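You operate a simulated robot arm through the tools that you are given. There is no shell and no other tool. Be economical: measure what you need, move in short steps, check, and stop when the job is done.

The job below is to be done with a simulated two-armed robot. You get a single attempt, and the scene is never put back.

Task
Fetch the green gasket and set it in the bucket with orange band. Fetch the can marked lot twig and stand it on the blue square cover. Turn the grey knob marked dryer to on. Close the clear lid with white knob. Take the clear cup with grey band and leave it in the orange divided tub. Shut the blue drawer marked guides. Put the can marked lot sand on the top of table marked empties. Stack the can labelled "berry" from the top of small steel table on top of the can labelled "lime". The order is free. Set down upright: can marked lot twig, can marked lot sand.
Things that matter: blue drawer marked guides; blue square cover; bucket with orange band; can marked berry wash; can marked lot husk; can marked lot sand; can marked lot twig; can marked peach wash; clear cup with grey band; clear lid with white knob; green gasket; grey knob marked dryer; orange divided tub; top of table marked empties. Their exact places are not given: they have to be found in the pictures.

Only the result counts: the job must be done as asked and must still hold three seconds after the hand-in. Knocking over, shifting, dropping, spilling or breaking anything else fails it. Lids that push on must go on centred and level and be pressed home; caps that screw on are set level and turned clockwise until they are tight.

Robot
Two 6-joint arms with two-finger parallel grippers on one trunk, on a base that drives. Base frame: it is fixed to the floor where the robot stands at the start and does not move with it; the origin is under the middle of the robot, x ahead of it, y to its left, z up. Units: mm, rad, N and s.
The left shoulder is at the start at [60, 187, 972], the right one opposite. With the tool pointing down near the work surface each hand reaches from about 100 to 340 mm from the robot's upright axis, wherever it stands, measured 20 degrees to its own side. Places, roughly: blue drawer marked guides [600, 0, 700]; blue square cover (15x15x1 cm) [2600, 600, 900]; bucket with orange band (20x22x30 cm) [-1300, 400, 200]; can marked berry wash, can marked lot husk, can ma [-3750, 2750, 750]; can marked lot sand [3750, 250, 1000]; can marked lot twig [2250, 750, 1000]; clear cup with grey band (6x6x10 cm) [1500, -1300, 600]; clear lid with white knob [1500, -700, 1200]; green gasket (7x7x2 cm) [500, 200, 800]; grey knob marked dryer [1700, -500, 800]; orange divided tub (15x16x7 cm) [3700, -1400, 900]; top of table marked empties [3300, -3300, 900]. Payload 1.57 kg a hand.
The tool frame of a hand sits at the grasp point between the pads (the TCP): z along the fingers, y along the line on which they close. The tips reach 30 mm beyond it. Largest opening 110 mm; finger width 24, thickness 12; the body of the gripper, 48 by 112 mm, starts 78 mm behind the TCP.
Orientation is that of the tool frame in the base frame, as a unit quaternion [x, y, z, w]. With the fingers straight down and closing along the base's y, the tool's x points along the base's -x, its y along +y and its z along -z.

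Tools
- The arms move only by the tool servo_tool. It takes "left_steps", "right_steps" or both (then of equal length, played together; a hand with none holds still); each is a list of rows, each a list of 7 numbers: the shift along the base's x, y, z in mm, then the turn, a rotation vector about the base's x, y, z in rad, then the finger opening in mm, from 0 to 110. In form: [[x, y, z, rx, ry, rz, gripper], ...]. A call has 1 to 12 rows; each row shifts and turns the commanded pose from where the row before left it. Rows are played at 5 a second. More than 50 mm and 0.15 rad between two rows, or a gripper value outside its range, and nothing of the call is played. A pose out of reach is approached as far as the arm can. The call stops where the force on the tool passes 40 N (or 10 N more than at its start, if that is more) or the arm is blocked; 0.2 s more then pass. Each finger travels about 153 mm/s and halts on what it meets, pressing with about 35 N; the grip force reading is that of the motor and also rises with nothing between the fingers. The clock runs only during rows and for 0.2 s after the last one: add rows that do not move to give the fingers time. It gives the time, the measured TCP pose, the force on the tool (base axes), the opening and the grip force at its end, in the units of the frame above (readings bear some noise), with the torque about the TCP (base axes, N m) and any sound that the robot's microphone picked up.
- Cameras (640 x 400 px; columns grow to the right, rows downward): "scene" is now at [19.8, -0.6, 1520.1]; the picture's right is [0.01, -1.00, 0.00], its down [-0.70, -0.01, -0.71] and it looks along [0.71, 0.01, -0.70] (base axes); focal length 277 px, centre (320, 200). "left" rides on the left gripper at [70, -16, -141] in its tool frame; the picture's right is [0.23, 0.97, 0.00], its down [-0.86, 0.20, -0.48] and it looks along [-0.47, 0.11, 0.88] (tool axes); focal length 222 px, centre (320, 200). "right" rides on the right gripper at [70, 16, -141] in its tool frame; the picture's right is [-0.23, 0.97, 0.00], its down [-0.86, -0.20, -0.48] and it looks along [-0.47, -0.11, 0.88] (tool axes); focal length 222 px, centre (320, 200).
- snapshot(camera): a new picture of that camera. No time passes.
- slide_trunk(by): slides the trunk up (or, below 0, down) by that many mm; the arms and the scene camera ride with it, the base frame stays. It gives what a move gives, with no picture.
- drive_base(legs): drives the robot by 1 to 6 legs, each [ahead, left, turn to the left] in mm, mm and rad, along the robot's own axes; the way and the turn of a leg run together, so that a leg with both is an arc; at most 1500 mm and 3.142 rad a leg. The arms and the cameras ride along, it lands a little off, and it stops where it bumps. It gives what a move gives.
- pan_tilt(pan, tilt): turns the head with the scene camera to pan (to the left, within 1.501 rad either way) and tilt (down, from -0.506 to 1.204), counted from straight ahead of the robot. It gives what a move gives.
- probe_pixels(camera, pixels): there is no depth. For up to 12 entries [column, row, z] of the newest picture of that camera ("zoom" is the newest enlarged one), the place [x, y] in the base frame at which the ray of that pixel passes the height z, good to about 2 mm. No time passes.
- inspect(camera, box): a new picture of the part [left, top, right, bottom] of that camera's present view, enlarged. No time passes.
- sign_off(): hands the job in; it is judged then, once.

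Work in short steps. Measure before you move; look again where a grasp or a placing could have gone wrong, and mend it. You have 131 turns and 142 pictures in all, those below and enlarged ones among them. Open the grippers and draw the arms clear of the work before you hand the job in, unless the task says otherwise; then end with one line.

The tools are called after "Request:" by a JSON object that holds its "fn" and its "kwargs". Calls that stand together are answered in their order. servo_tool: Moves the arms, as the interface text tells. Its arguments: {"type":"object","properties":{"left_steps":{"type":"array","items":{"type":"array","items":{"type":"number"}}},"right_steps":{"type":"array","items":{"type":"array","items":{"type":"number"}}}},"required":[]} The other tools are called the same way: slide_trunk (by) slides the trunk up or down; drive_base (legs) drives the base; pan_tilt (pan, tilt) turns the head that bears the scene camera; snapshot (camera) takes a picture; probe_pixels (camera, pixels) gives the place at which the rays of pixels pass given heights; inspect (camera, box) takes an enlarged picture of a part of a camera's view; sign_off () hands the job in.

At the start:

```text
t: 0.0
left_eef_pos: [403.3, 201.2, 1134.4]
left_ee_rot: [0.0, 1.0, 0.001, 0.0]
left_force: [0.3, -0.2, -0.4]
left_moment: [0.0, 0.01, 0.0]
left_gripper_width: 110.0
left_grip_force: 0.0
right_eef_pos: [445.7, -146.3, 1079.1]
right_ee_rot: [-0.001, 1.0, 0.0, 0.0]
right_force: [-0.4, 0.2, -0.2]
right_moment: [0.0, -0.01, -0.01]
right_gripper_width: 109.9
right_grip_force: 0.1
trunk travel left (down, up): [-600.0, 390.0]
robot x, y, heading: [0.8, 1.3, 0.0]
head pan, tilt: [0.01, 0.78]
```

scene: 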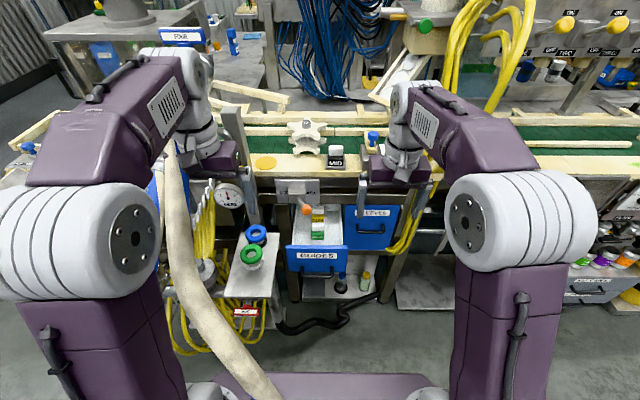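
right: 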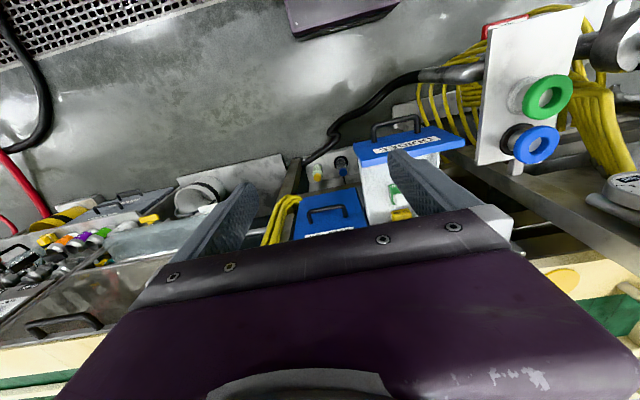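
left: 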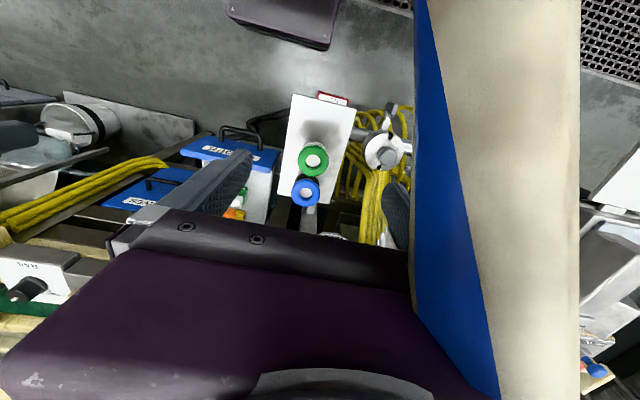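

The scene shows the green gasket near (251,255) and the guides drawer near (317,262). I enlarge both.

Request:
{"fn": "inspect", "kwargs": {"camera": "scene", "box": [200, 170, 420, 310]}}

Request:
{"fn": "inspect", "kwargs": {"camera": "left", "box": [180, 80, 420, 240]}}

```text
2.86 times, centred on (310, 240) of scene
```

zoom: 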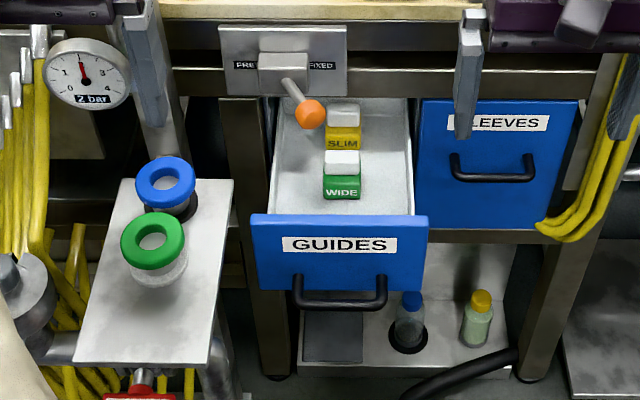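

```text
2.50 times, centred on (300, 160) of left
```

zoom: 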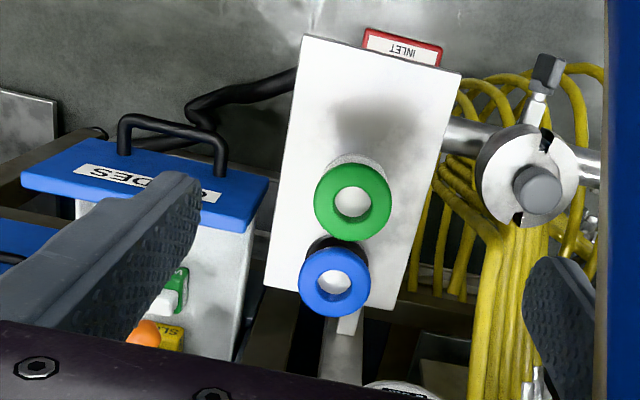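

I triangulate the gasket using both views at several heights.

Request:
{"fn": "probe_pixels", "kwargs": {"camera": "scene", "pixels": [[252.3, 254, 700], [252.3, 254, 750], [252.3, 254, 800], [252.3, 254, 850], [317, 271, 650], [317, 271, 700], [317, 271, 750]]}}

Request:
{"fn": "probe_pixels", "kwargs": {"camera": "zoom", "pixels": [[353, 202, 700], [353, 202, 750], [353, 202, 800], [353, 202, 850], [335, 281, 800], [175, 120, 650], [175, 120, 700], [175, 120, 750]]}}

```text
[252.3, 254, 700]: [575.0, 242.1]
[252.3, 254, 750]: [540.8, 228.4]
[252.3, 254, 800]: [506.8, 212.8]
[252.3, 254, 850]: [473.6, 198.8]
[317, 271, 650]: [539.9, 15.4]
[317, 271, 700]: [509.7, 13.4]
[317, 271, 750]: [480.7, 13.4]
```

```text
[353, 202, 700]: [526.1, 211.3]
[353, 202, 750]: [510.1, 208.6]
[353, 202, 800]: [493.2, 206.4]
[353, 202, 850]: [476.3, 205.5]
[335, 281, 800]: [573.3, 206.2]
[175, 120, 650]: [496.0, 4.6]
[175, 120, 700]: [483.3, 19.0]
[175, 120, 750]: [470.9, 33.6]
```

The gasket is near (480,203,840). A beige hose and a blue panel hang close to the left arm, so I look around with the head before moving.

Request:
{"fn": "pan_tilt", "kwargs": {"pan": 0.6, "tilt": 0.75}}

Request:
{"fn": "snapshot", "kwargs": {"camera": "scene"}}

Request:
{"fn": "pan_tilt", "kwargs": {"pan": 0.6, "tilt": 0.1}}

Request:
{"fn": "snapshot", "kwargs": {"camera": "scene"}}

Request:
{"fn": "pan_tilt", "kwargs": {"pan": -0.6, "tilt": 0.3}}

Request:
{"fn": "snapshot", "kwargs": {"camera": "scene"}}

Request:
{"fn": "pan_tilt", "kwargs": {"pan": -1.4, "tilt": 0.4}}

Request:
{"fn": "snapshot", "kwargs": {"camera": "scene"}}

Request:
{"fn": "pan_tilt", "kwargs": {"pan": 1.45, "tilt": 0.4}}

Request:
{"fn": "snapshot", "kwargs": {"camera": "scene"}}

```text
t: 1.0
left_eef_pos: [403.3, 202.1, 1134.5]
left_ee_rot: [0.0, 1.0, 0.001, -0.001]
left_force: [-0.1, -0.9, 0.2]
left_moment: [-0.03, -0.01, -0.03]
left_gripper_width: 109.9
left_grip_force: 0.1
right_eef_pos: [444.0, -146.3, 1076.9]
right_ee_rot: [0.0, 1.0, 0.0, 0.0]
right_force: [0.5, -0.3, -0.2]
right_moment: [0.0, 0.02, 0.04]
right_gripper_width: 109.7
right_grip_force: 0.0
trunk travel left (down, up): [-600.0, 390.0]
robot x, y, heading: [3.1, 3.0, 0.002]
head pan, tilt: [0.6, 0.75]
```

```text
136 pictures are left
```

scene: 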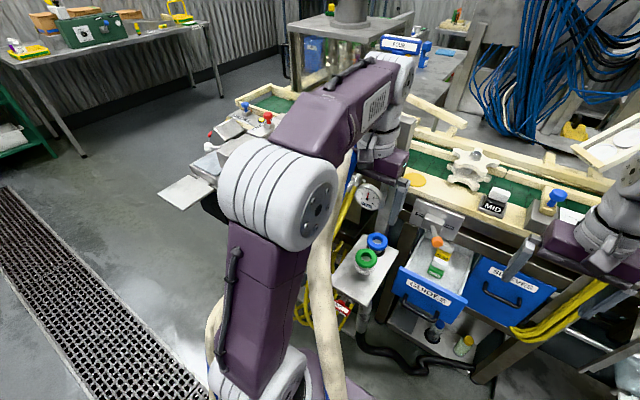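

```text
t: 2.0
left_eef_pos: [404.1, 201.9, 1133.7]
left_ee_rot: [-0.001, 1.0, 0.0, 0.0]
left_force: [0.0, 0.6, 0.1]
left_moment: [0.04, 0.01, -0.02]
left_gripper_width: 110.0
left_grip_force: 0.0
right_eef_pos: [445.0, -145.8, 1077.6]
right_ee_rot: [0.001, 1.0, -0.001, 0.0]
right_force: [0.1, 0.7, -0.4]
right_moment: [-0.03, -0.02, 0.03]
right_gripper_width: 110.0
right_grip_force: 0.0
trunk travel left (down, up): [-600.0, 390.0]
robot x, y, heading: [-2.8, -1.6, 0.003]
head pan, tilt: [0.6, 0.099]
```

```text
135 pictures are left
```

scene: 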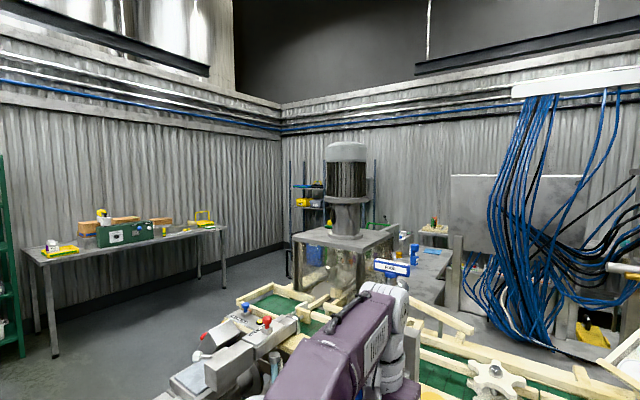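

```text
t: 3.4
left_eef_pos: [403.4, 201.2, 1134.2]
left_ee_rot: [0.0, 1.0, 0.001, -0.001]
left_force: [0.6, -0.3, 0.1]
left_moment: [-0.01, 0.0, 0.02]
left_gripper_width: 109.9
left_grip_force: 0.0
right_eef_pos: [445.6, -146.1, 1077.3]
right_ee_rot: [0.0, 1.0, 0.0, 0.0]
right_force: [0.2, 0.4, -0.2]
right_moment: [-0.03, -0.01, 0.01]
right_gripper_width: 110.3
right_grip_force: 0.0
trunk travel left (down, up): [-600.0, 390.0]
robot x, y, heading: [1.5, 1.6, -0.006]
head pan, tilt: [-0.6, 0.3]
```

```text
134 pictures are left
```

scene: 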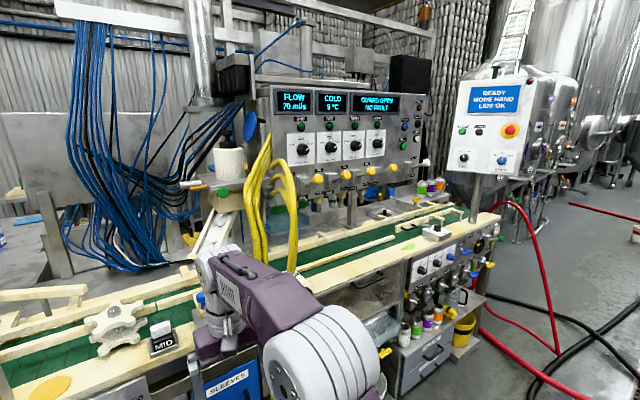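

```text
t: 4.5
left_eef_pos: [403.4, 200.6, 1134.3]
left_ee_rot: [0.0, 1.0, 0.001, 0.001]
left_force: [0.5, 0.3, -0.2]
left_moment: [0.02, 0.01, 0.01]
left_gripper_width: 109.9
left_grip_force: 0.0
right_eef_pos: [445.5, -146.0, 1077.6]
right_ee_rot: [0.0, 1.0, 0.0, 0.0]
right_force: [-0.2, -0.5, 0.8]
right_moment: [-0.01, 0.02, 0.02]
right_gripper_width: 110.1
right_grip_force: 0.0
trunk travel left (down, up): [-600.0, 390.0]
robot x, y, heading: [0.9, -3.1, -0.001]
head pan, tilt: [-1.4, 0.4]
```

```text
133 pictures are left
```

scene: 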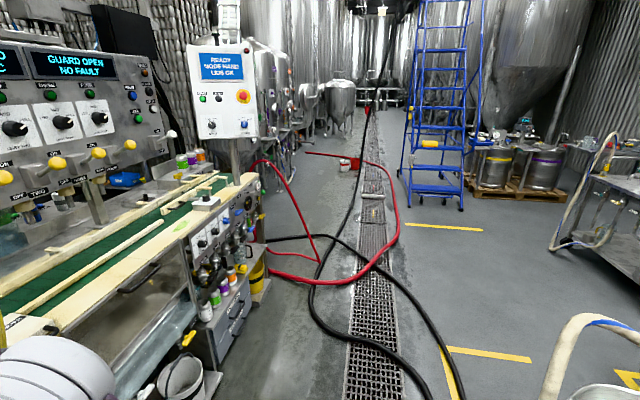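

```text
t: 7.0
left_eef_pos: [402.5, 201.1, 1134.2]
left_ee_rot: [0.0, 1.0, 0.0, -0.001]
left_force: [-0.3, 0.3, 0.4]
left_moment: [-0.01, 0.02, 0.0]
left_gripper_width: 110.4
left_grip_force: 0.1
right_eef_pos: [445.6, -145.5, 1077.0]
right_ee_rot: [0.0, 1.0, 0.0, 0.0]
right_force: [0.4, 0.2, -0.2]
right_moment: [-0.03, 0.02, 0.0]
right_gripper_width: 109.8
right_grip_force: 0.0
trunk travel left (down, up): [-600.0, 390.0]
robot x, y, heading: [-1.4, -2.7, -0.004]
head pan, tilt: [1.45, 0.4]
```

```text
132 pictures are left
```

scene: 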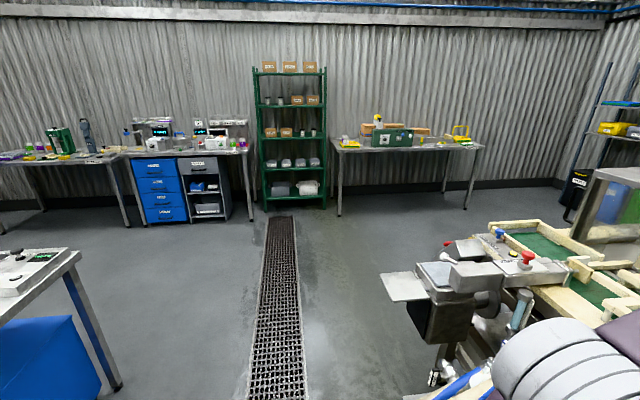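

A beige hose with a blue part sits near the left arm. I look down at it more closely to see what it is.

Request:
{"fn": "pan_tilt", "kwargs": {"pan": 0.5, "tilt": 1.15}}

Request:
{"fn": "snapshot", "kwargs": {"camera": "scene"}}

Request:
{"fn": "pan_tilt", "kwargs": {"pan": -0.5, "tilt": 1.15}}

Request:
{"fn": "snapshot", "kwargs": {"camera": "scene"}}

Request:
{"fn": "snapshot", "kwargs": {"camera": "left"}}

```text
t: 8.3
left_eef_pos: [405.0, 200.7, 1135.0]
left_ee_rot: [0.0, 1.0, 0.001, -0.001]
left_force: [-0.3, 0.9, 1.8]
left_moment: [0.02, -0.01, 0.0]
left_gripper_width: 110.0
left_grip_force: 0.0
right_eef_pos: [444.8, -146.6, 1075.8]
right_ee_rot: [0.0, 1.0, 0.001, -0.001]
right_force: [0.4, -0.6, 0.8]
right_moment: [0.02, 0.0, 0.03]
right_gripper_width: 110.0
right_grip_force: 0.1
trunk travel left (down, up): [-600.0, 390.0]
robot x, y, heading: [-1.2, -2.3, -0.002]
head pan, tilt: [0.499, 1.15]
```

```text
131 pictures are left
```

scene: 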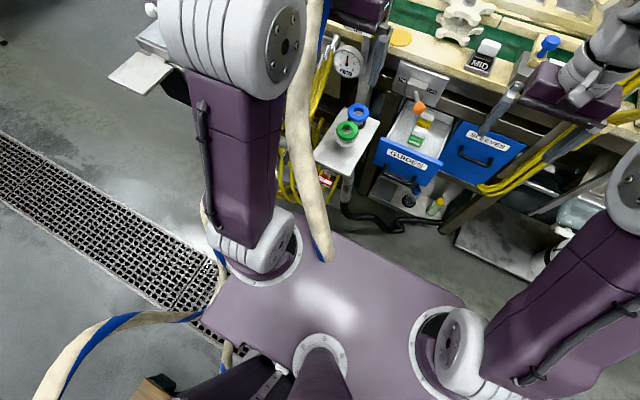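

```text
t: 9.6
left_eef_pos: [404.2, 201.6, 1135.5]
left_ee_rot: [0.0, 1.0, 0.0, 0.0]
left_force: [-0.1, 0.3, -0.5]
left_moment: [-0.01, 0.01, 0.0]
left_gripper_width: 110.0
left_grip_force: 0.0
right_eef_pos: [445.1, -146.8, 1077.0]
right_ee_rot: [0.0, 1.0, 0.001, -0.001]
right_force: [0.6, 1.0, 0.8]
right_moment: [0.04, 0.01, 0.0]
right_gripper_width: 110.0
right_grip_force: 0.1
trunk travel left (down, up): [-600.0, 390.0]
robot x, y, heading: [-0.6, -1.8, -0.001]
head pan, tilt: [-0.499, 1.15]
```

```text
130 pictures are left
```

scene: 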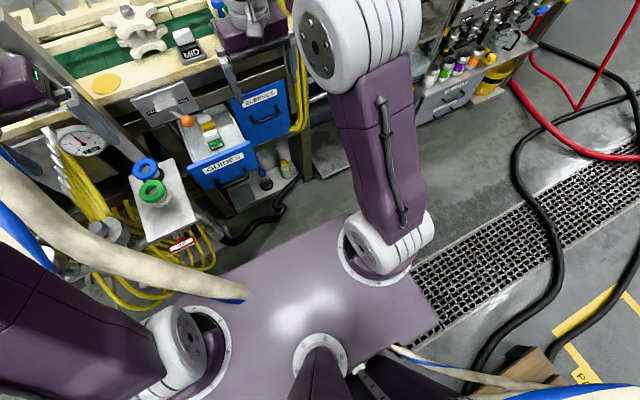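

```text
129 pictures are left
```

left: 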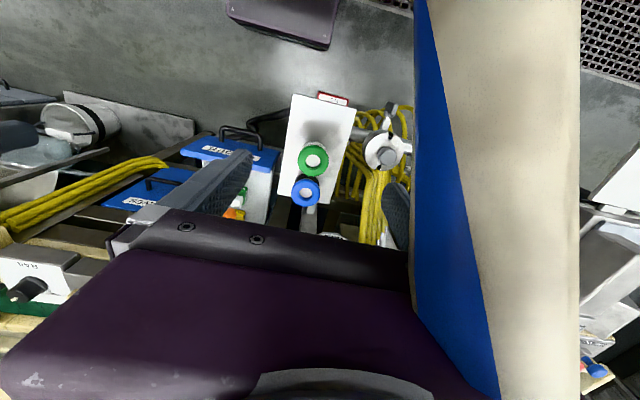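

The hose ends on the robot's own plate. I drive 40 mm forward and see whether it rides along in the left camera.

Request:
{"fn": "drive_base", "kwargs": {"legs": [[40, 0, 0]]}}

Request:
{"fn": "snapshot", "kwargs": {"camera": "left"}}

```text
t: 10.4
left_eef_pos: [441.8, 200.6, 1135.3]
left_ee_rot: [0.0, 1.0, 0.001, 0.001]
left_force: [0.2, 0.2, 0.3]
left_moment: [0.03, 0.0, -0.01]
left_gripper_width: 110.1
left_grip_force: 0.0
right_eef_pos: [482.1, -146.1, 1078.6]
right_ee_rot: [0.0, 1.0, 0.0, 0.001]
right_force: [0.5, -0.9, 0.1]
right_moment: [0.04, 0.02, 0.02]
right_gripper_width: 110.0
right_grip_force: 0.1
trunk travel left (down, up): [-600.0, 390.0]
robot x, y, heading: [40.4, 0.6, -0.005]
head pan, tilt: [-0.499, 1.15]
```

```text
128 pictures are left
```

left: 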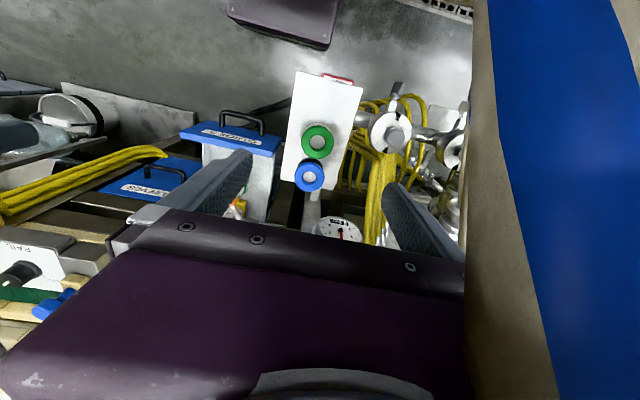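

The hose shifted in the left view. I take the scene view at the same pan and tilt to compare its position against the plate.

Request:
{"fn": "snapshot", "kwargs": {"camera": "scene"}}

```text
127 pictures are left
```

scene: 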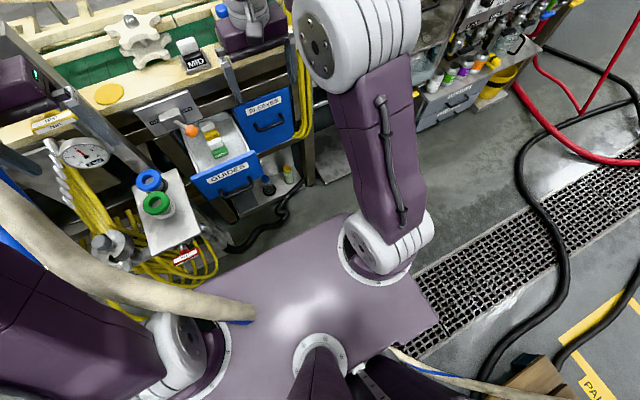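

The hose stays fixed in the room and passes through the plate, so it is visual clutter. I re-triangulate the gasket from these new views.

Request:
{"fn": "probe_pixels", "kwargs": {"camera": "left", "pixels": [[318, 142, 780], [318, 142, 820], [318, 142, 860], [309, 175, 820], [318, 126, 840], [318, 158, 840], [302, 142, 840], [334, 142, 840]]}}

Request:
{"fn": "probe_pixels", "kwargs": {"camera": "scene", "pixels": [[157, 203, 780], [157, 203, 820], [157, 203, 860]]}}

Request:
{"fn": "inspect", "kwargs": {"camera": "scene", "box": [120, 150, 220, 260]}}

```text
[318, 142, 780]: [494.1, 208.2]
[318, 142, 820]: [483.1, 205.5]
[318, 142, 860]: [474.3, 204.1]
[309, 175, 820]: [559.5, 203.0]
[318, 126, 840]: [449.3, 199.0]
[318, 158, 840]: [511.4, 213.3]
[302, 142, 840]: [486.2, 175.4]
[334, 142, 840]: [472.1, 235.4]
```

```text
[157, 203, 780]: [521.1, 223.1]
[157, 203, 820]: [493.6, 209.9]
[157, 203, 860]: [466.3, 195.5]
```

```text
3.64 times, centred on (170, 205) of scene
```

zoom: 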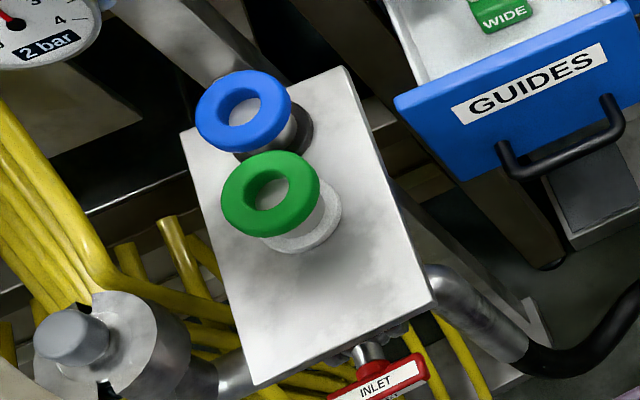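

The gasket is about (478,204,842) with its outer edge near 65 mm. I lower the open left hand to z≈905 above it and check.

Request:
{"fn": "servo_tool", "kwargs": {"left_steps": [[12, 1, -38, 0, 0, 0, 110], [12, 1, -38, 0, 0, 0, 110], [12, 1, -38, 0, 0, 0, 110], [0, 0, -38, 0, 0, 0, 110], [0, 0, -38, 0, 0, 0, 110], [0, 0, -38, 0, 0, 0, 110]]}}

Request:
{"fn": "snapshot", "kwargs": {"camera": "left"}}

Request:
{"fn": "pan_tilt", "kwargs": {"pan": 0.2, "tilt": 0.9}}

Request:
{"fn": "snapshot", "kwargs": {"camera": "scene"}}

```text
t: 11.8
left_eef_pos: [478.3, 206.6, 906.3]
left_ee_rot: [0.0, 1.0, 0.0, 0.0]
left_force: [0.5, 0.0, 0.3]
left_moment: [-0.01, -0.01, 0.0]
left_gripper_width: 110.2
left_grip_force: 0.0
right_eef_pos: [484.5, -144.6, 1077.6]
right_ee_rot: [0.0, 1.0, 0.0, 0.001]
right_force: [0.0, 0.6, -0.1]
right_moment: [0.0, -0.01, 0.01]
right_gripper_width: 109.9
right_grip_force: 0.0
trunk travel left (down, up): [-600.0, 390.0]
robot x, y, heading: [39.7, -2.2, -0.001]
head pan, tilt: [-0.499, 1.15]
```

```text
125 pictures are left
```

left: 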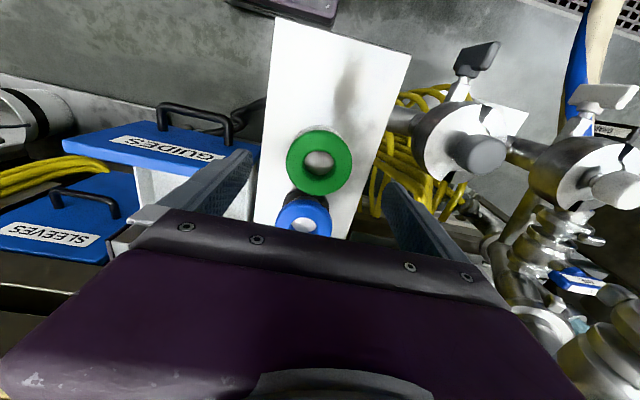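

```text
t: 12.9
left_eef_pos: [478.7, 205.9, 908.7]
left_ee_rot: [0.0, 1.0, 0.0, 0.0]
left_force: [0.3, -0.6, 0.5]
left_moment: [0.04, 0.0, 0.0]
left_gripper_width: 110.0
left_grip_force: 0.1
right_eef_pos: [485.5, -146.2, 1077.3]
right_ee_rot: [0.001, 1.0, 0.0, 0.0]
right_force: [0.1, 0.2, 0.2]
right_moment: [0.01, 0.01, 0.0]
right_gripper_width: 109.8
right_grip_force: 0.1
trunk travel left (down, up): [-600.0, 390.0]
robot x, y, heading: [36.8, -0.5, -0.003]
head pan, tilt: [0.201, 0.901]
```

```text
124 pictures are left
```

scene: 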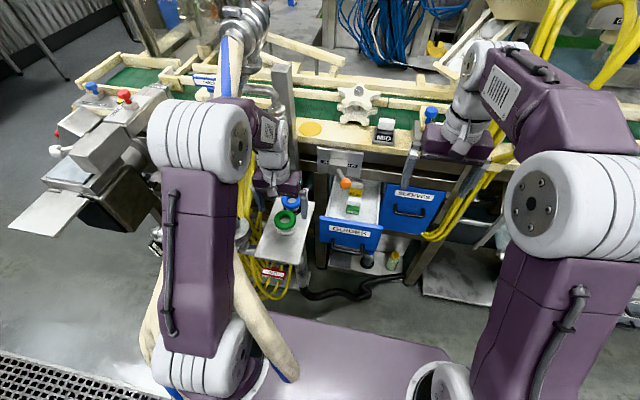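

Reach is fine. I check the gasket at (319,162) in the left view for its centre and rim.

Request:
{"fn": "probe_pixels", "kwargs": {"camera": "left", "pixels": [[319, 162, 780], [319, 162, 810], [319, 162, 840], [286, 162, 830], [353, 162, 830], [319, 128, 830], [319, 195, 830], [330, 70, 780], [330, 70, 750]]}}

Request:
{"fn": "probe_pixels", "kwargs": {"camera": "scene", "pixels": [[285, 218, 780], [285, 218, 810], [285, 218, 840]]}}

```text
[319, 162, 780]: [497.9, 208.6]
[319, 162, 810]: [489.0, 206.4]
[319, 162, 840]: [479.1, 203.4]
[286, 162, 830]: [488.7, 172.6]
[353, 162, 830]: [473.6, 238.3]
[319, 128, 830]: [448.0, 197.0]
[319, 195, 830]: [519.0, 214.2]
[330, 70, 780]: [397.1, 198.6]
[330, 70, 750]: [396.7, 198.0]
```

```text
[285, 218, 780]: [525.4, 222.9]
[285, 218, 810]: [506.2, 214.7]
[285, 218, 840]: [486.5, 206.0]
```

I descend the left hand to z≈838 at (480,204) and close on the gasket.

Request:
{"fn": "servo_tool", "kwargs": {"left_steps": [[1, -2, -35, 0, 0, 0, 110], [0, 0, -34, 0, 0, 0, 110], [0, 0, 0, 0, 0, 0, 60], [0, 0, 0, 0, 0, 0, 50], [0, 0, 0, 0, 0, 0, 50]]}}

Request:
{"fn": "inspect", "kwargs": {"camera": "scene", "box": [200, 140, 360, 300]}}

Request:
{"fn": "snapshot", "kwargs": {"camera": "left"}}

```text
t: 14.1
left_eef_pos: [479.6, 203.0, 839.6]
left_ee_rot: [0.0, 1.0, 0.001, 0.0]
left_force: [-0.6, -0.4, -0.4]
left_moment: [0.02, -0.01, -0.01]
left_gripper_width: 61.4
left_grip_force: 35.3
right_eef_pos: [484.2, -146.5, 1076.9]
right_ee_rot: [0.0, 1.0, 0.0, 0.0]
right_force: [0.3, -0.1, 0.6]
right_moment: [0.01, 0.0, 0.02]
right_gripper_width: 110.1
right_grip_force: 0.0
trunk travel left (down, up): [-600.0, 390.0]
robot x, y, heading: [39.3, 3.6, -0.001]
head pan, tilt: [0.201, 0.901]
```

```text
2.50 times, centred on (280, 220) of scene
```

zoom: 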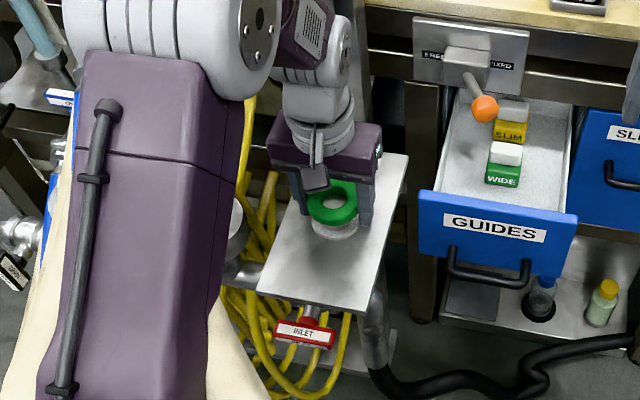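

```text
122 pictures are left
```

left: 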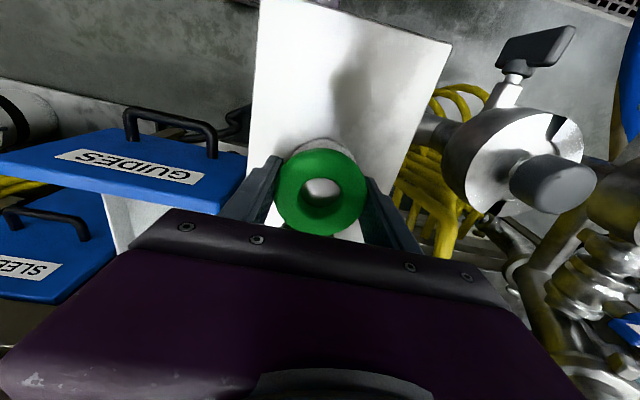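

The gasket is gripped at 61 mm. I lift it clear to z≈1040 and check it comes along.

Request:
{"fn": "servo_tool", "kwargs": {"left_steps": [[0, 0, 20, 0, 0, 0, 50], [0, 0, 30, 0, 0, 0, 50], [0, 0, 50, 0, 0, 0, 50], [0, 0, 50, 0, 0, 0, 50], [0, 0, 50, 0, 0, 0, 50]]}}

Request:
{"fn": "pan_tilt", "kwargs": {"pan": -0.1, "tilt": 0.9}}

Request:
{"fn": "snapshot", "kwargs": {"camera": "scene"}}

Request:
{"fn": "snapshot", "kwargs": {"camera": "right"}}

```text
t: 15.3
left_eef_pos: [481.2, 202.0, 1041.5]
left_ee_rot: [-0.001, 1.0, 0.0, 0.0]
left_force: [-0.1, 0.5, -0.6]
left_moment: [0.01, 0.03, -0.03]
left_gripper_width: 60.9
left_grip_force: 34.8
right_eef_pos: [484.1, -146.3, 1078.5]
right_ee_rot: [0.0, 1.0, 0.0, 0.0]
right_force: [0.3, 0.3, 0.7]
right_moment: [0.05, -0.01, 0.02]
right_gripper_width: 110.0
right_grip_force: 0.1
trunk travel left (down, up): [-600.0, 390.0]
robot x, y, heading: [39.0, 1.9, 0.0]
head pan, tilt: [0.201, 0.901]
```

```text
t: 16.1
left_eef_pos: [481.5, 202.6, 1040.1]
left_ee_rot: [0.0, 1.0, 0.001, 0.001]
left_force: [-0.6, -0.6, -0.4]
left_moment: [0.0, 0.04, -0.03]
left_gripper_width: 61.1
left_grip_force: 35.1
right_eef_pos: [483.8, -146.0, 1078.3]
right_ee_rot: [-0.001, 1.0, 0.0, 0.0]
right_force: [1.0, 0.1, -0.4]
right_moment: [0.03, 0.02, 0.01]
right_gripper_width: 110.2
right_grip_force: 0.1
trunk travel left (down, up): [-600.0, 390.0]
robot x, y, heading: [43.2, -1.3, 0.001]
head pan, tilt: [-0.099, 0.901]
```

```text
121 pictures are left
```

scene: 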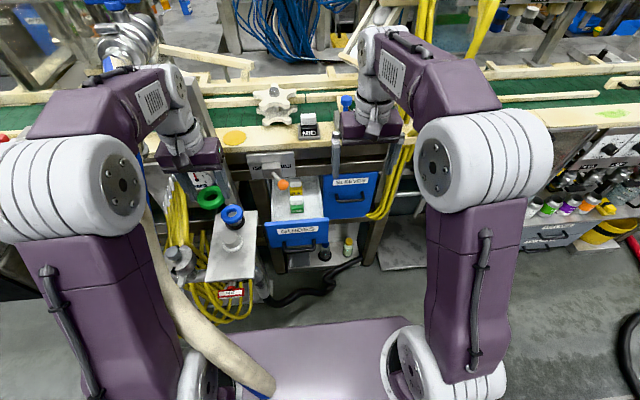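

```text
120 pictures are left
```

right: 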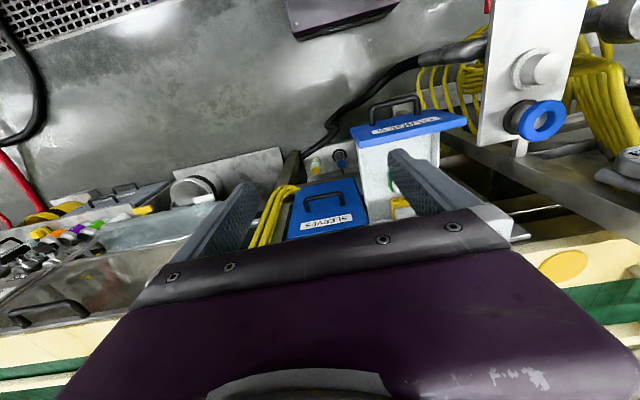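

The gasket is held and lifted. I triangulate the drawer front: label at (297,229) in scene and (405,127) in right; top corners too.

Request:
{"fn": "inspect", "kwargs": {"camera": "right", "box": [340, 80, 480, 170]}}

Request:
{"fn": "inspect", "kwargs": {"camera": "scene", "box": [230, 140, 390, 280]}}

```text
4.44 times, centred on (410, 125) of right
```

zoom: 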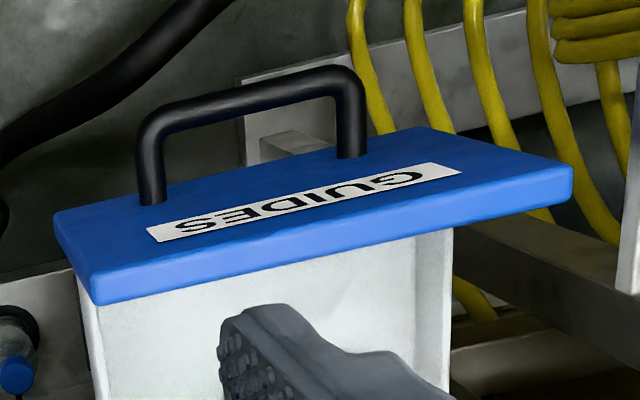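

```text
2.86 times, centred on (310, 210) of scene
```

zoom: 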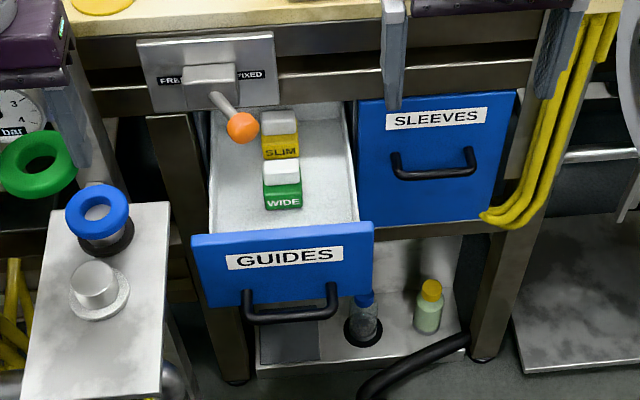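

I triangulate the drawer front's top corners between the two cameras.

Request:
{"fn": "probe_pixels", "kwargs": {"camera": "scene", "pixels": [[278, 223, 700], [278, 223, 740], [278, 223, 780], [323, 218, 700], [323, 218, 740], [323, 218, 780], [303, 249, 660], [303, 249, 700]]}}

Request:
{"fn": "probe_pixels", "kwargs": {"camera": "right", "pixels": [[465, 118, 700], [465, 118, 740], [465, 118, 780], [356.4, 142, 700], [356.4, 142, 740], [356.4, 142, 780], [393, 97, 660], [393, 97, 700], [393, 97, 740]]}}

```text
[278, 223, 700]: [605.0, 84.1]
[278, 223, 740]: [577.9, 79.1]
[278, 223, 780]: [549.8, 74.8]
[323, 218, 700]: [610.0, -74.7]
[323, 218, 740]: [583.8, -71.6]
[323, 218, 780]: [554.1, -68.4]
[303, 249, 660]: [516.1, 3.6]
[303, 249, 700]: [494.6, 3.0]
```

```text
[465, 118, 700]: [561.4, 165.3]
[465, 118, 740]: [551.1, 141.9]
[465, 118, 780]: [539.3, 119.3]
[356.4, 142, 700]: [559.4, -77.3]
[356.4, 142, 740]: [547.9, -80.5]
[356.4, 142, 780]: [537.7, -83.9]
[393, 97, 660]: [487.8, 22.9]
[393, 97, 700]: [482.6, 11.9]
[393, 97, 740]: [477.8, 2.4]
```

The zoom was widened to keep its aspect ratio, so I redo the pixel conversion: corners at scene (265,223) and (328,218), handle bar (299,251).

Request:
{"fn": "probe_pixels", "kwargs": {"camera": "scene", "pixels": [[265.2, 223, 700], [265.2, 223, 740], [265.2, 223, 780], [328.2, 218, 700], [328.2, 218, 740], [328.2, 218, 780], [299.5, 251, 660], [299.5, 251, 700]]}}

Request:
{"fn": "probe_pixels", "kwargs": {"camera": "right", "pixels": [[467, 118, 740], [467, 118, 780], [355, 142, 740], [355, 142, 780], [393, 97, 620], [393, 97, 660], [393, 97, 700]]}}

```text
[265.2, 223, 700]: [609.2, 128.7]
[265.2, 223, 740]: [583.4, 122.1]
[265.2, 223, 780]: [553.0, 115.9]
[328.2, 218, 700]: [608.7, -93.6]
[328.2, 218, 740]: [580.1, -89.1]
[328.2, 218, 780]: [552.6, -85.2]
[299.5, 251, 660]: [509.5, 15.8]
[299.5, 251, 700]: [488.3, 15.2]
```

```text
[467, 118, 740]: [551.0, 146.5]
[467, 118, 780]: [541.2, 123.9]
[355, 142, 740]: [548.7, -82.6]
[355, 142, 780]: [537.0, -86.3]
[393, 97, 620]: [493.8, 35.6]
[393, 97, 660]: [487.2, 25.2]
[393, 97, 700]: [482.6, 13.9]
```

Drawer front: top at z≈792, x≈540, y −85…115; handle x≈487, z≈700. I probe the closed SLEEVES front, the lever ball, and the table edge.

Request:
{"fn": "probe_pixels", "kwargs": {"camera": "scene", "pixels": [[348, 174, 792], [282.7, 184.4, 800], [282.7, 184.4, 840], [282.7, 184.4, 880], [271, 166, 850], [271, 150, 900], [320, 149, 900], [320, 157, 880], [258, 177, 850]]}}

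Request:
{"fn": "probe_pixels", "kwargs": {"camera": "right", "pixels": [[325, 235, 792], [350, 218, 740]]}}

Request:
{"fn": "inspect", "kwargs": {"camera": "left", "box": [60, 60, 320, 240]}}

```text
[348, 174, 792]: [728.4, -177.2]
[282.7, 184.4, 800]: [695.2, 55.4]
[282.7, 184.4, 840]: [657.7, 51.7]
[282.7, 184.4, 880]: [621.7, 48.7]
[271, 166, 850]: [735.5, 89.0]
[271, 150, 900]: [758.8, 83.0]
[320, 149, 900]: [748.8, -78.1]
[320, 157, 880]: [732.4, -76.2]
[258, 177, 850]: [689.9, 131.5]
```

```text
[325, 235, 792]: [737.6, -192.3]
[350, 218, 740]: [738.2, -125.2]
```

```text
2.22 times, centred on (190, 150) of left
```

zoom: 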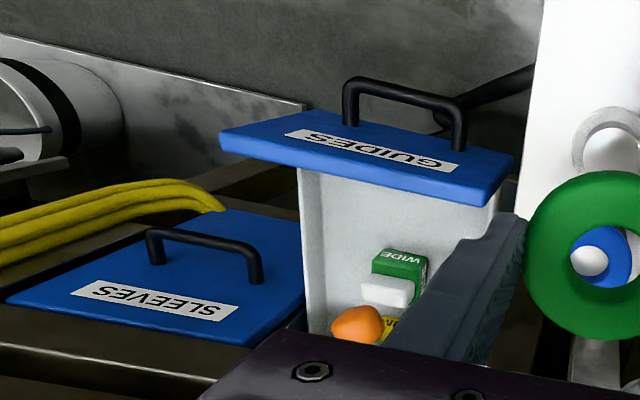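

The closed front should be at x≈730, about 190 mm further. I locate the orange lever ball.

Request:
{"fn": "probe_pixels", "kwargs": {"camera": "zoom", "pixels": [[357, 323, 800], [357, 323, 840], [357, 323, 880]]}}

```text
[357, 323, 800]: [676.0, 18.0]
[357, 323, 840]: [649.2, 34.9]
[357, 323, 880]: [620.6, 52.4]
```

The ball is at about (626,50,875), so I push the drawer at y≈−30, below z 770, with the right hand pointing forward and closed. First I turn the hand.

Request:
{"fn": "servo_tool", "kwargs": {"right_steps": [[4, 8, -12, 0, -0.1428, 0, 60], [4, 8, -12, 0, -0.1428, 0, 0], [4, 8, -12, 0, -0.1428, 0, 0], [4, 8, -12, 0, -0.1428, 0, 0], [4, 8, -12, 0, -0.1428, 0, 0], [4, 8, -12, 0, -0.1428, 0, 0], [4, 8, -12, 0, -0.1428, 0, 0], [4, 8, -12, 0, -0.1428, 0, 0], [4, 8, -12, 0, -0.1428, 0, 0], [4, 8, -12, 0, -0.1428, 0, 0], [4, 8, -12, 0, -0.1428, 0, 0]]}}

Request:
{"fn": "snapshot", "kwargs": {"camera": "scene"}}

```text
t: 18.5
left_eef_pos: [482.7, 203.5, 1038.9]
left_ee_rot: [0.0, 1.0, -0.001, -0.001]
left_force: [0.9, -0.1, -1.6]
left_moment: [-0.04, 0.01, 0.03]
left_gripper_width: 61.2
left_grip_force: 34.7
right_eef_pos: [568.1, -22.3, 1017.5]
right_ee_rot: [0.008, 0.729, -0.017, 0.684]
right_force: [0.9, -0.1, -0.2]
right_moment: [0.01, -0.01, -0.02]
right_gripper_width: 0.0
right_grip_force: 21.8
right hand out of reach, approached as far as the arm can: row 6, 9, 10, 11
trunk travel left (down, up): [-600.0, 390.0]
robot x, y, heading: [39.0, 2.3, 0.002]
head pan, tilt: [-0.099, 0.901]
```

```text
116 pictures are left
```

scene: 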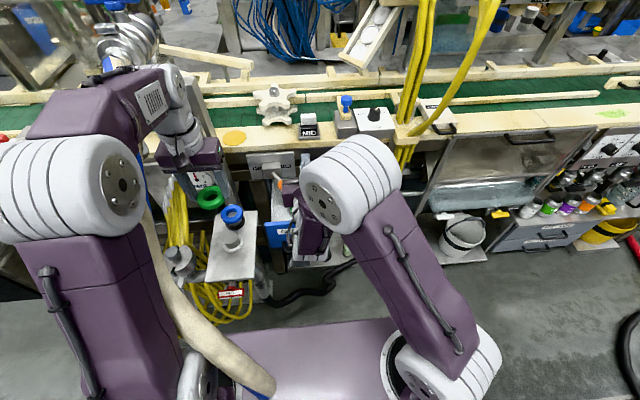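

The hand is forward-pointing but the arm is cramped. I raise the left hand, then lower the trunk so the push height suits the right arm.

Request:
{"fn": "servo_tool", "kwargs": {"left_steps": [[-10, 0, 50, 0, 0, 0, 50], [-10, 0, 50, 0, 0, 0, 50], [-10, 0, 40, 0, 0, 0, 50], [0, 0, 0, 0, 0, 0, 50]]}}

Request:
{"fn": "slide_trunk", "kwargs": {"by": -200}}

Request:
{"fn": "snapshot", "kwargs": {"camera": "right"}}

```text
refused: row 1 steps farther than a row can; nothing moved
```

```text
t: 20.2
left_eef_pos: [481.5, 202.1, 867.9]
left_ee_rot: [0.0, 1.0, 0.002, 0.004]
left_force: [-5.5, -2.5, 13.9]
left_moment: [-0.02, 0.31, 0.0]
left_gripper_width: 61.2
left_grip_force: 35.0
right_eef_pos: [565.6, -22.0, 842.6]
right_ee_rot: [0.007, 0.729, -0.016, 0.685]
right_force: [0.5, -0.2, 0.2]
right_moment: [0.0, -0.01, -0.01]
right_gripper_width: 0.0
right_grip_force: 21.3
trunk travel left (down, up): [-424.0, 566.0]
robot x, y, heading: [38.3, 1.3, -0.0]
head pan, tilt: [-0.099, 0.901]
stopped: the force on the tool passed its limit at 54 N (the readings are from after the stop); the commanded pose is now the measured one
```

```text
115 pictures are left
```

right: 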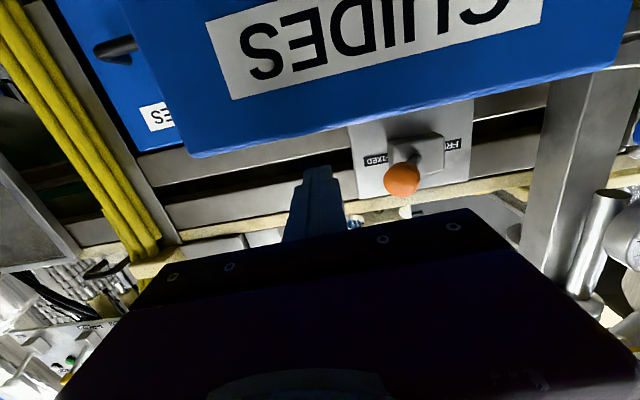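

The raise was refused (diagonal step over 50 mm), so the gasket touched its post on the way down. I raise the left hand straight up now.

Request:
{"fn": "servo_tool", "kwargs": {"left_steps": [[0, 0, 45, 0, 0, 0, 50], [0, 0, 45, 0, 0, 0, 50], [0, 0, 45, 0, 0, 0, 50], [-20, 0, 40, 0, 0, 0, 50]]}}

Request:
{"fn": "pan_tilt", "kwargs": {"pan": 0.1, "tilt": 0.9}}

Request:
{"fn": "snapshot", "kwargs": {"camera": "scene"}}

Request:
{"fn": "snapshot", "kwargs": {"camera": "left"}}

```text
t: 21.2
left_eef_pos: [459.6, 201.6, 1040.0]
left_ee_rot: [0.0, 1.0, 0.001, 0.006]
left_force: [0.5, -0.6, 0.0]
left_moment: [-0.02, 0.0, 0.01]
left_gripper_width: 61.2
left_grip_force: 35.3
right_eef_pos: [565.9, -23.0, 841.9]
right_ee_rot: [0.006, 0.729, -0.015, 0.684]
right_force: [0.5, 0.2, -0.8]
right_moment: [0.04, 0.04, -0.01]
right_gripper_width: 0.0
right_grip_force: 21.0
trunk travel left (down, up): [-424.0, 566.0]
robot x, y, heading: [43.0, -0.4, -0.003]
head pan, tilt: [-0.099, 0.901]
```

```text
t: 21.9
left_eef_pos: [461.1, 202.1, 1039.0]
left_ee_rot: [0.0, 1.0, 0.002, 0.005]
left_force: [0.3, -0.2, -0.7]
left_moment: [-0.01, -0.03, 0.04]
left_gripper_width: 60.9
left_grip_force: 35.3
right_eef_pos: [566.2, -23.2, 840.1]
right_ee_rot: [0.008, 0.73, -0.017, 0.683]
right_force: [-0.3, -0.6, 0.2]
right_moment: [0.0, -0.02, 0.01]
right_gripper_width: 0.0
right_grip_force: 21.3
trunk travel left (down, up): [-424.0, 566.0]
robot x, y, heading: [37.6, -0.6, -0.003]
head pan, tilt: [0.099, 0.901]
```

```text
114 pictures are left
```

scene: 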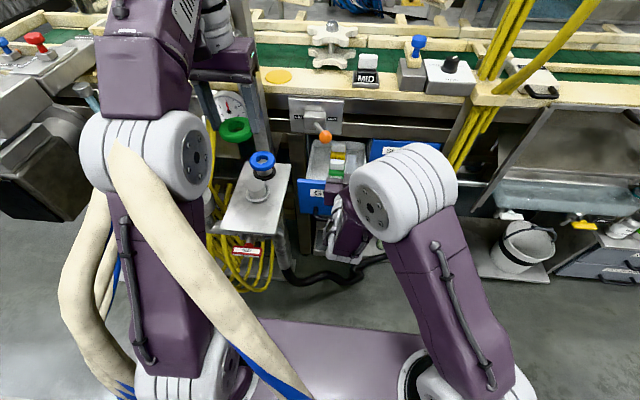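

```text
113 pictures are left
```

left: 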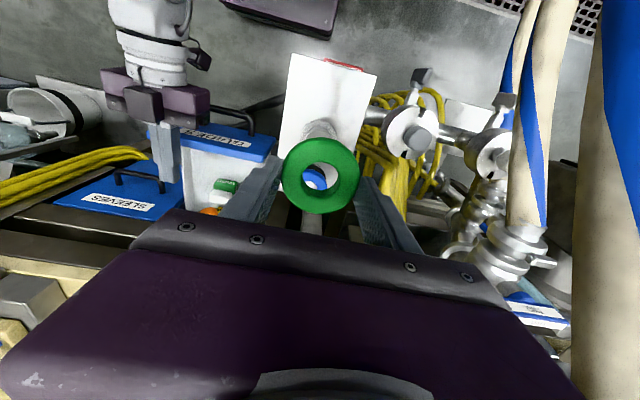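

Gasket is still held well. I draw the right hand back to x≈486, then lower it to z≈755 in front of the drawer face.

Request:
{"fn": "servo_tool", "kwargs": {"right_steps": [[-40, -4, 0, 0, 0, 0, 0], [-40, -3, 0, 0, 0, 0, 0], [0, 0, -43, 0, 0, 0, 0], [0, 0, -43, 0, 0, 0, 0], [0, 0, 0, 0, 0, 0, 0]]}}

Request:
{"fn": "snapshot", "kwargs": {"camera": "right"}}

Request:
{"fn": "snapshot", "kwargs": {"camera": "scene"}}

```text
t: 23.1
left_eef_pos: [459.8, 201.7, 1039.8]
left_ee_rot: [0.0, 1.0, 0.001, 0.005]
left_force: [0.4, 0.3, -0.7]
left_moment: [-0.04, 0.0, 0.05]
left_gripper_width: 61.1
left_grip_force: 35.6
right_eef_pos: [525.1, 26.7, 819.0]
right_ee_rot: [0.006, 0.73, -0.019, 0.683]
right_force: [0.0, 0.7, -0.2]
right_moment: [-0.02, 0.0, -0.01]
right_gripper_width: 0.0
right_grip_force: 21.5
right hand out of reach, approached as far as the arm can: row 1, 2, 3, 4
trunk travel left (down, up): [-424.0, 566.0]
robot x, y, heading: [38.3, 0.8, 0.003]
head pan, tilt: [0.099, 0.901]
```

```text
112 pictures are left
```

right: 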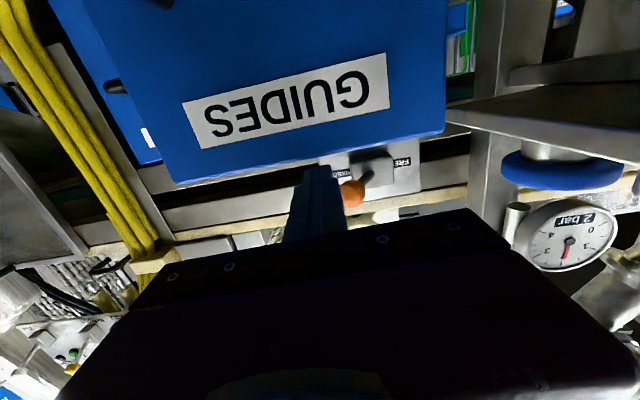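

```text
111 pictures are left
```

scene: 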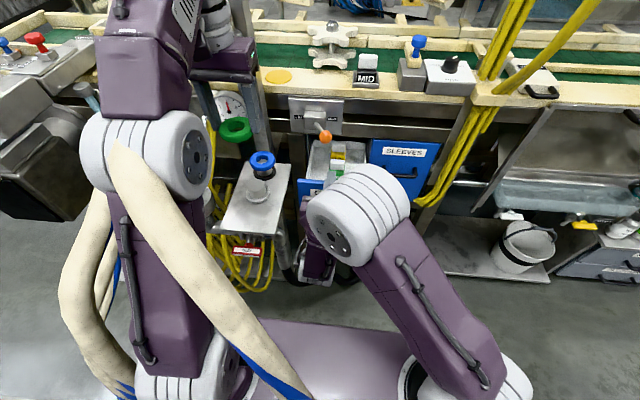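

The hand is too near the robot for this pose. I back the base 220 mm to give the arm room.

Request:
{"fn": "drive_base", "kwargs": {"legs": [[-220, 0, 0]]}}

Request:
{"fn": "servo_tool", "kwargs": {"right_steps": [[0, -30, 0, 0, 0, 0, 0], [40, -20, -10, 0, 0, 0, 0], [40, 0, -20, 0, 0, 0, 0], [40, 0, -20, 0, 0, 0, 0], [0, 0, 0, 0, 0, 0, 0]]}}

Request:
{"fn": "snapshot", "kwargs": {"camera": "scene"}}

```text
t: 24.8
left_eef_pos: [237.1, 205.0, 1041.5]
left_ee_rot: [-0.006, 1.0, 0.002, 0.006]
left_force: [-0.1, -0.1, 0.3]
left_moment: [-0.01, -0.05, -0.01]
left_gripper_width: 61.3
left_grip_force: 34.8
right_eef_pos: [305.4, 30.4, 819.4]
right_ee_rot: [0.002, 0.73, -0.015, 0.683]
right_force: [0.5, -0.4, 0.7]
right_moment: [-0.03, -0.01, -0.01]
right_gripper_width: 0.1
right_grip_force: 20.8
trunk travel left (down, up): [-424.0, 566.0]
robot x, y, heading: [-177.8, 0.4, 0.01]
head pan, tilt: [0.099, 0.901]
```

```text
t: 26.0
left_eef_pos: [237.9, 205.9, 1040.1]
left_ee_rot: [-0.005, 1.0, 0.001, 0.007]
left_force: [-0.2, 0.0, -0.7]
left_moment: [0.01, 0.01, 0.0]
left_gripper_width: 61.1
left_grip_force: 35.3
right_eef_pos: [432.3, -8.8, 778.8]
right_ee_rot: [0.002, 0.73, -0.016, 0.683]
right_force: [-0.2, -0.2, 0.1]
right_moment: [0.0, 0.02, 0.0]
right_gripper_width: 0.0
right_grip_force: 21.1
right hand out of reach, approached as far as the arm can: row 1
trunk travel left (down, up): [-424.0, 566.0]
robot x, y, heading: [-174.9, 0.4, 0.013]
head pan, tilt: [0.099, 0.901]
```

```text
110 pictures are left
```

scene: 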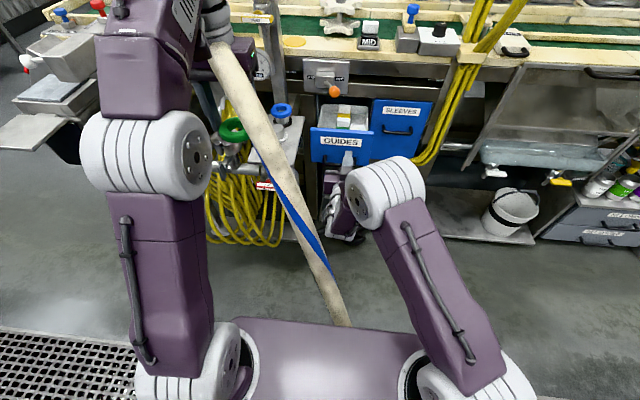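

Now the arm reaches. I lower to z≈752 and push forward up to contact and beyond.

Request:
{"fn": "servo_tool", "kwargs": {"right_steps": [[20, 0, -26, 0, 0, 0, 0], [35, 0, 0, 0, 0, 0, 0], [20, 0, 0, 0, 0, 0, 0], [20, 0, 0, 0, 0, 0, 0], [20, 0, 0, 0, 0, 0, 0], [20, 0, 0, 0, 0, 0, 0], [20, 0, 0, 0, 0, 0, 0], [0, 0, 0, 0, 0, 0, 0]]}}

Request:
{"fn": "snapshot", "kwargs": {"camera": "scene"}}

```text
t: 27.8
left_eef_pos: [237.5, 205.9, 1040.2]
left_ee_rot: [-0.004, 1.0, 0.002, 0.005]
left_force: [-0.3, 0.7, 0.2]
left_moment: [-0.04, -0.04, -0.01]
left_gripper_width: 60.9
left_grip_force: 34.9
right_eef_pos: [587.3, -6.9, 757.1]
right_ee_rot: [0.002, 0.73, -0.016, 0.683]
right_force: [0.8, 0.4, -1.7]
right_moment: [0.01, -0.02, -0.01]
right_gripper_width: 0.0
right_grip_force: 21.2
trunk travel left (down, up): [-424.0, 566.0]
robot x, y, heading: [-182.7, 0.9, 0.011]
head pan, tilt: [0.099, 0.901]
```

```text
109 pictures are left
```

scene: 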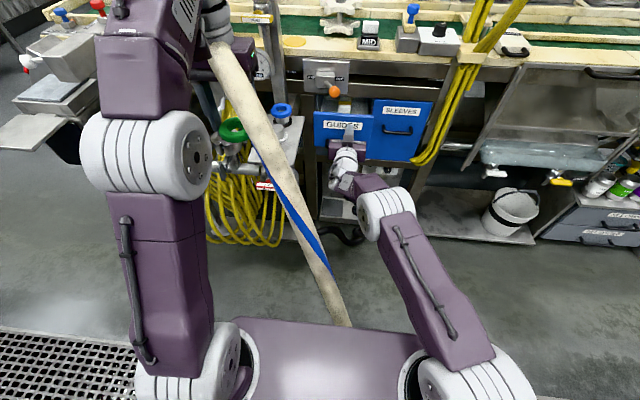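

The drawer is sliding in. I continue pushing toward x≈700 with smaller steps.

Request:
{"fn": "servo_tool", "kwargs": {"right_steps": [[20, 0, 0, 0, 0, 0, 0], [20, 0, 0, 0, 0, 0, 0], [20, 0, 0, 0, 0, 0, 0], [20, 0, 0, 0, 0, 0, 0], [12, 0, 0, 0, 0, 0, 0], [10, 0, 0, 0, 0, 0, 0], [10, 0, 0, 0, 0, 0, 0], [10, 0, 0, 0, 0, 0, 0], [0, 0, 0, 0, 0, 0, 0]]}}

Request:
{"fn": "inspect", "kwargs": {"camera": "scene", "box": [270, 50, 470, 200]}}

```text
t: 29.8
left_eef_pos: [238.7, 206.1, 1039.7]
left_ee_rot: [-0.005, 1.0, 0.002, 0.004]
left_force: [-0.1, -0.4, -0.5]
left_moment: [-0.02, -0.03, 0.04]
left_gripper_width: 60.7
left_grip_force: 35.1
right_eef_pos: [618.4, -7.8, 756.4]
right_ee_rot: [0.002, 0.73, -0.015, 0.683]
right_force: [0.0, 0.1, 0.7]
right_moment: [0.01, -0.03, 0.01]
right_gripper_width: 0.0
right_grip_force: 21.8
right hand out of reach, approached as far as the arm can: row 2, 3, 4, 5, 6, 7, 8
trunk travel left (down, up): [-424.0, 566.0]
robot x, y, heading: [-179.0, 1.4, 0.012]
head pan, tilt: [0.099, 0.901]
```

```text
2.67 times, centred on (370, 125) of scene
```

zoom: 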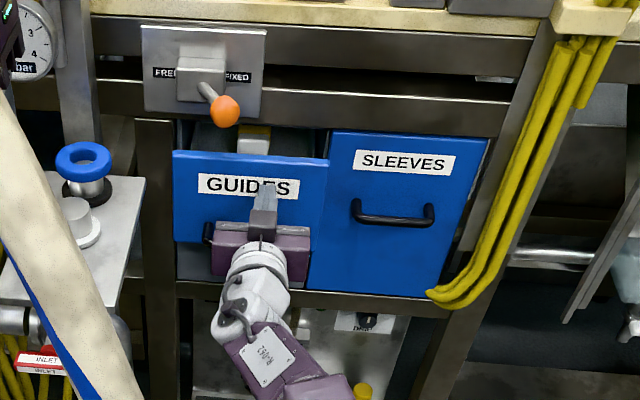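

The arm is fully stretched with about 80 mm left to push. I drive the base forward 80 mm to push on.

Request:
{"fn": "drive_base", "kwargs": {"legs": [[70, 0, -0.01]]}}

Request:
{"fn": "inspect", "kwargs": {"camera": "scene", "box": [270, 70, 470, 200]}}

```text
t: 30.9
left_eef_pos: [311.2, 202.6, 1040.2]
left_ee_rot: [0.001, 1.0, 0.002, 0.005]
left_force: [-0.2, -0.7, 0.0]
left_moment: [-0.01, 0.04, 0.01]
left_gripper_width: 60.9
left_grip_force: 34.9
right_eef_pos: [689.6, -16.3, 755.5]
right_ee_rot: [0.006, 0.732, -0.019, 0.682]
right_force: [-1.2, 0.3, -0.7]
right_moment: [-0.01, -0.02, 0.0]
right_gripper_width: 0.0
right_grip_force: 21.4
trunk travel left (down, up): [-424.0, 566.0]
robot x, y, heading: [-110.2, 2.8, 0.0]
head pan, tilt: [0.099, 0.901]
```

```text
3.08 times, centred on (370, 135) of scene
```

zoom: 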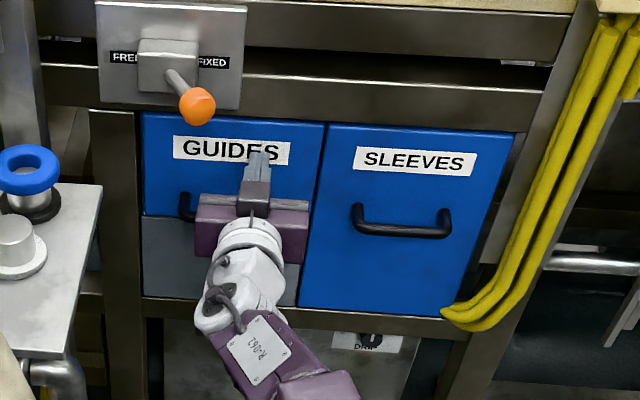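

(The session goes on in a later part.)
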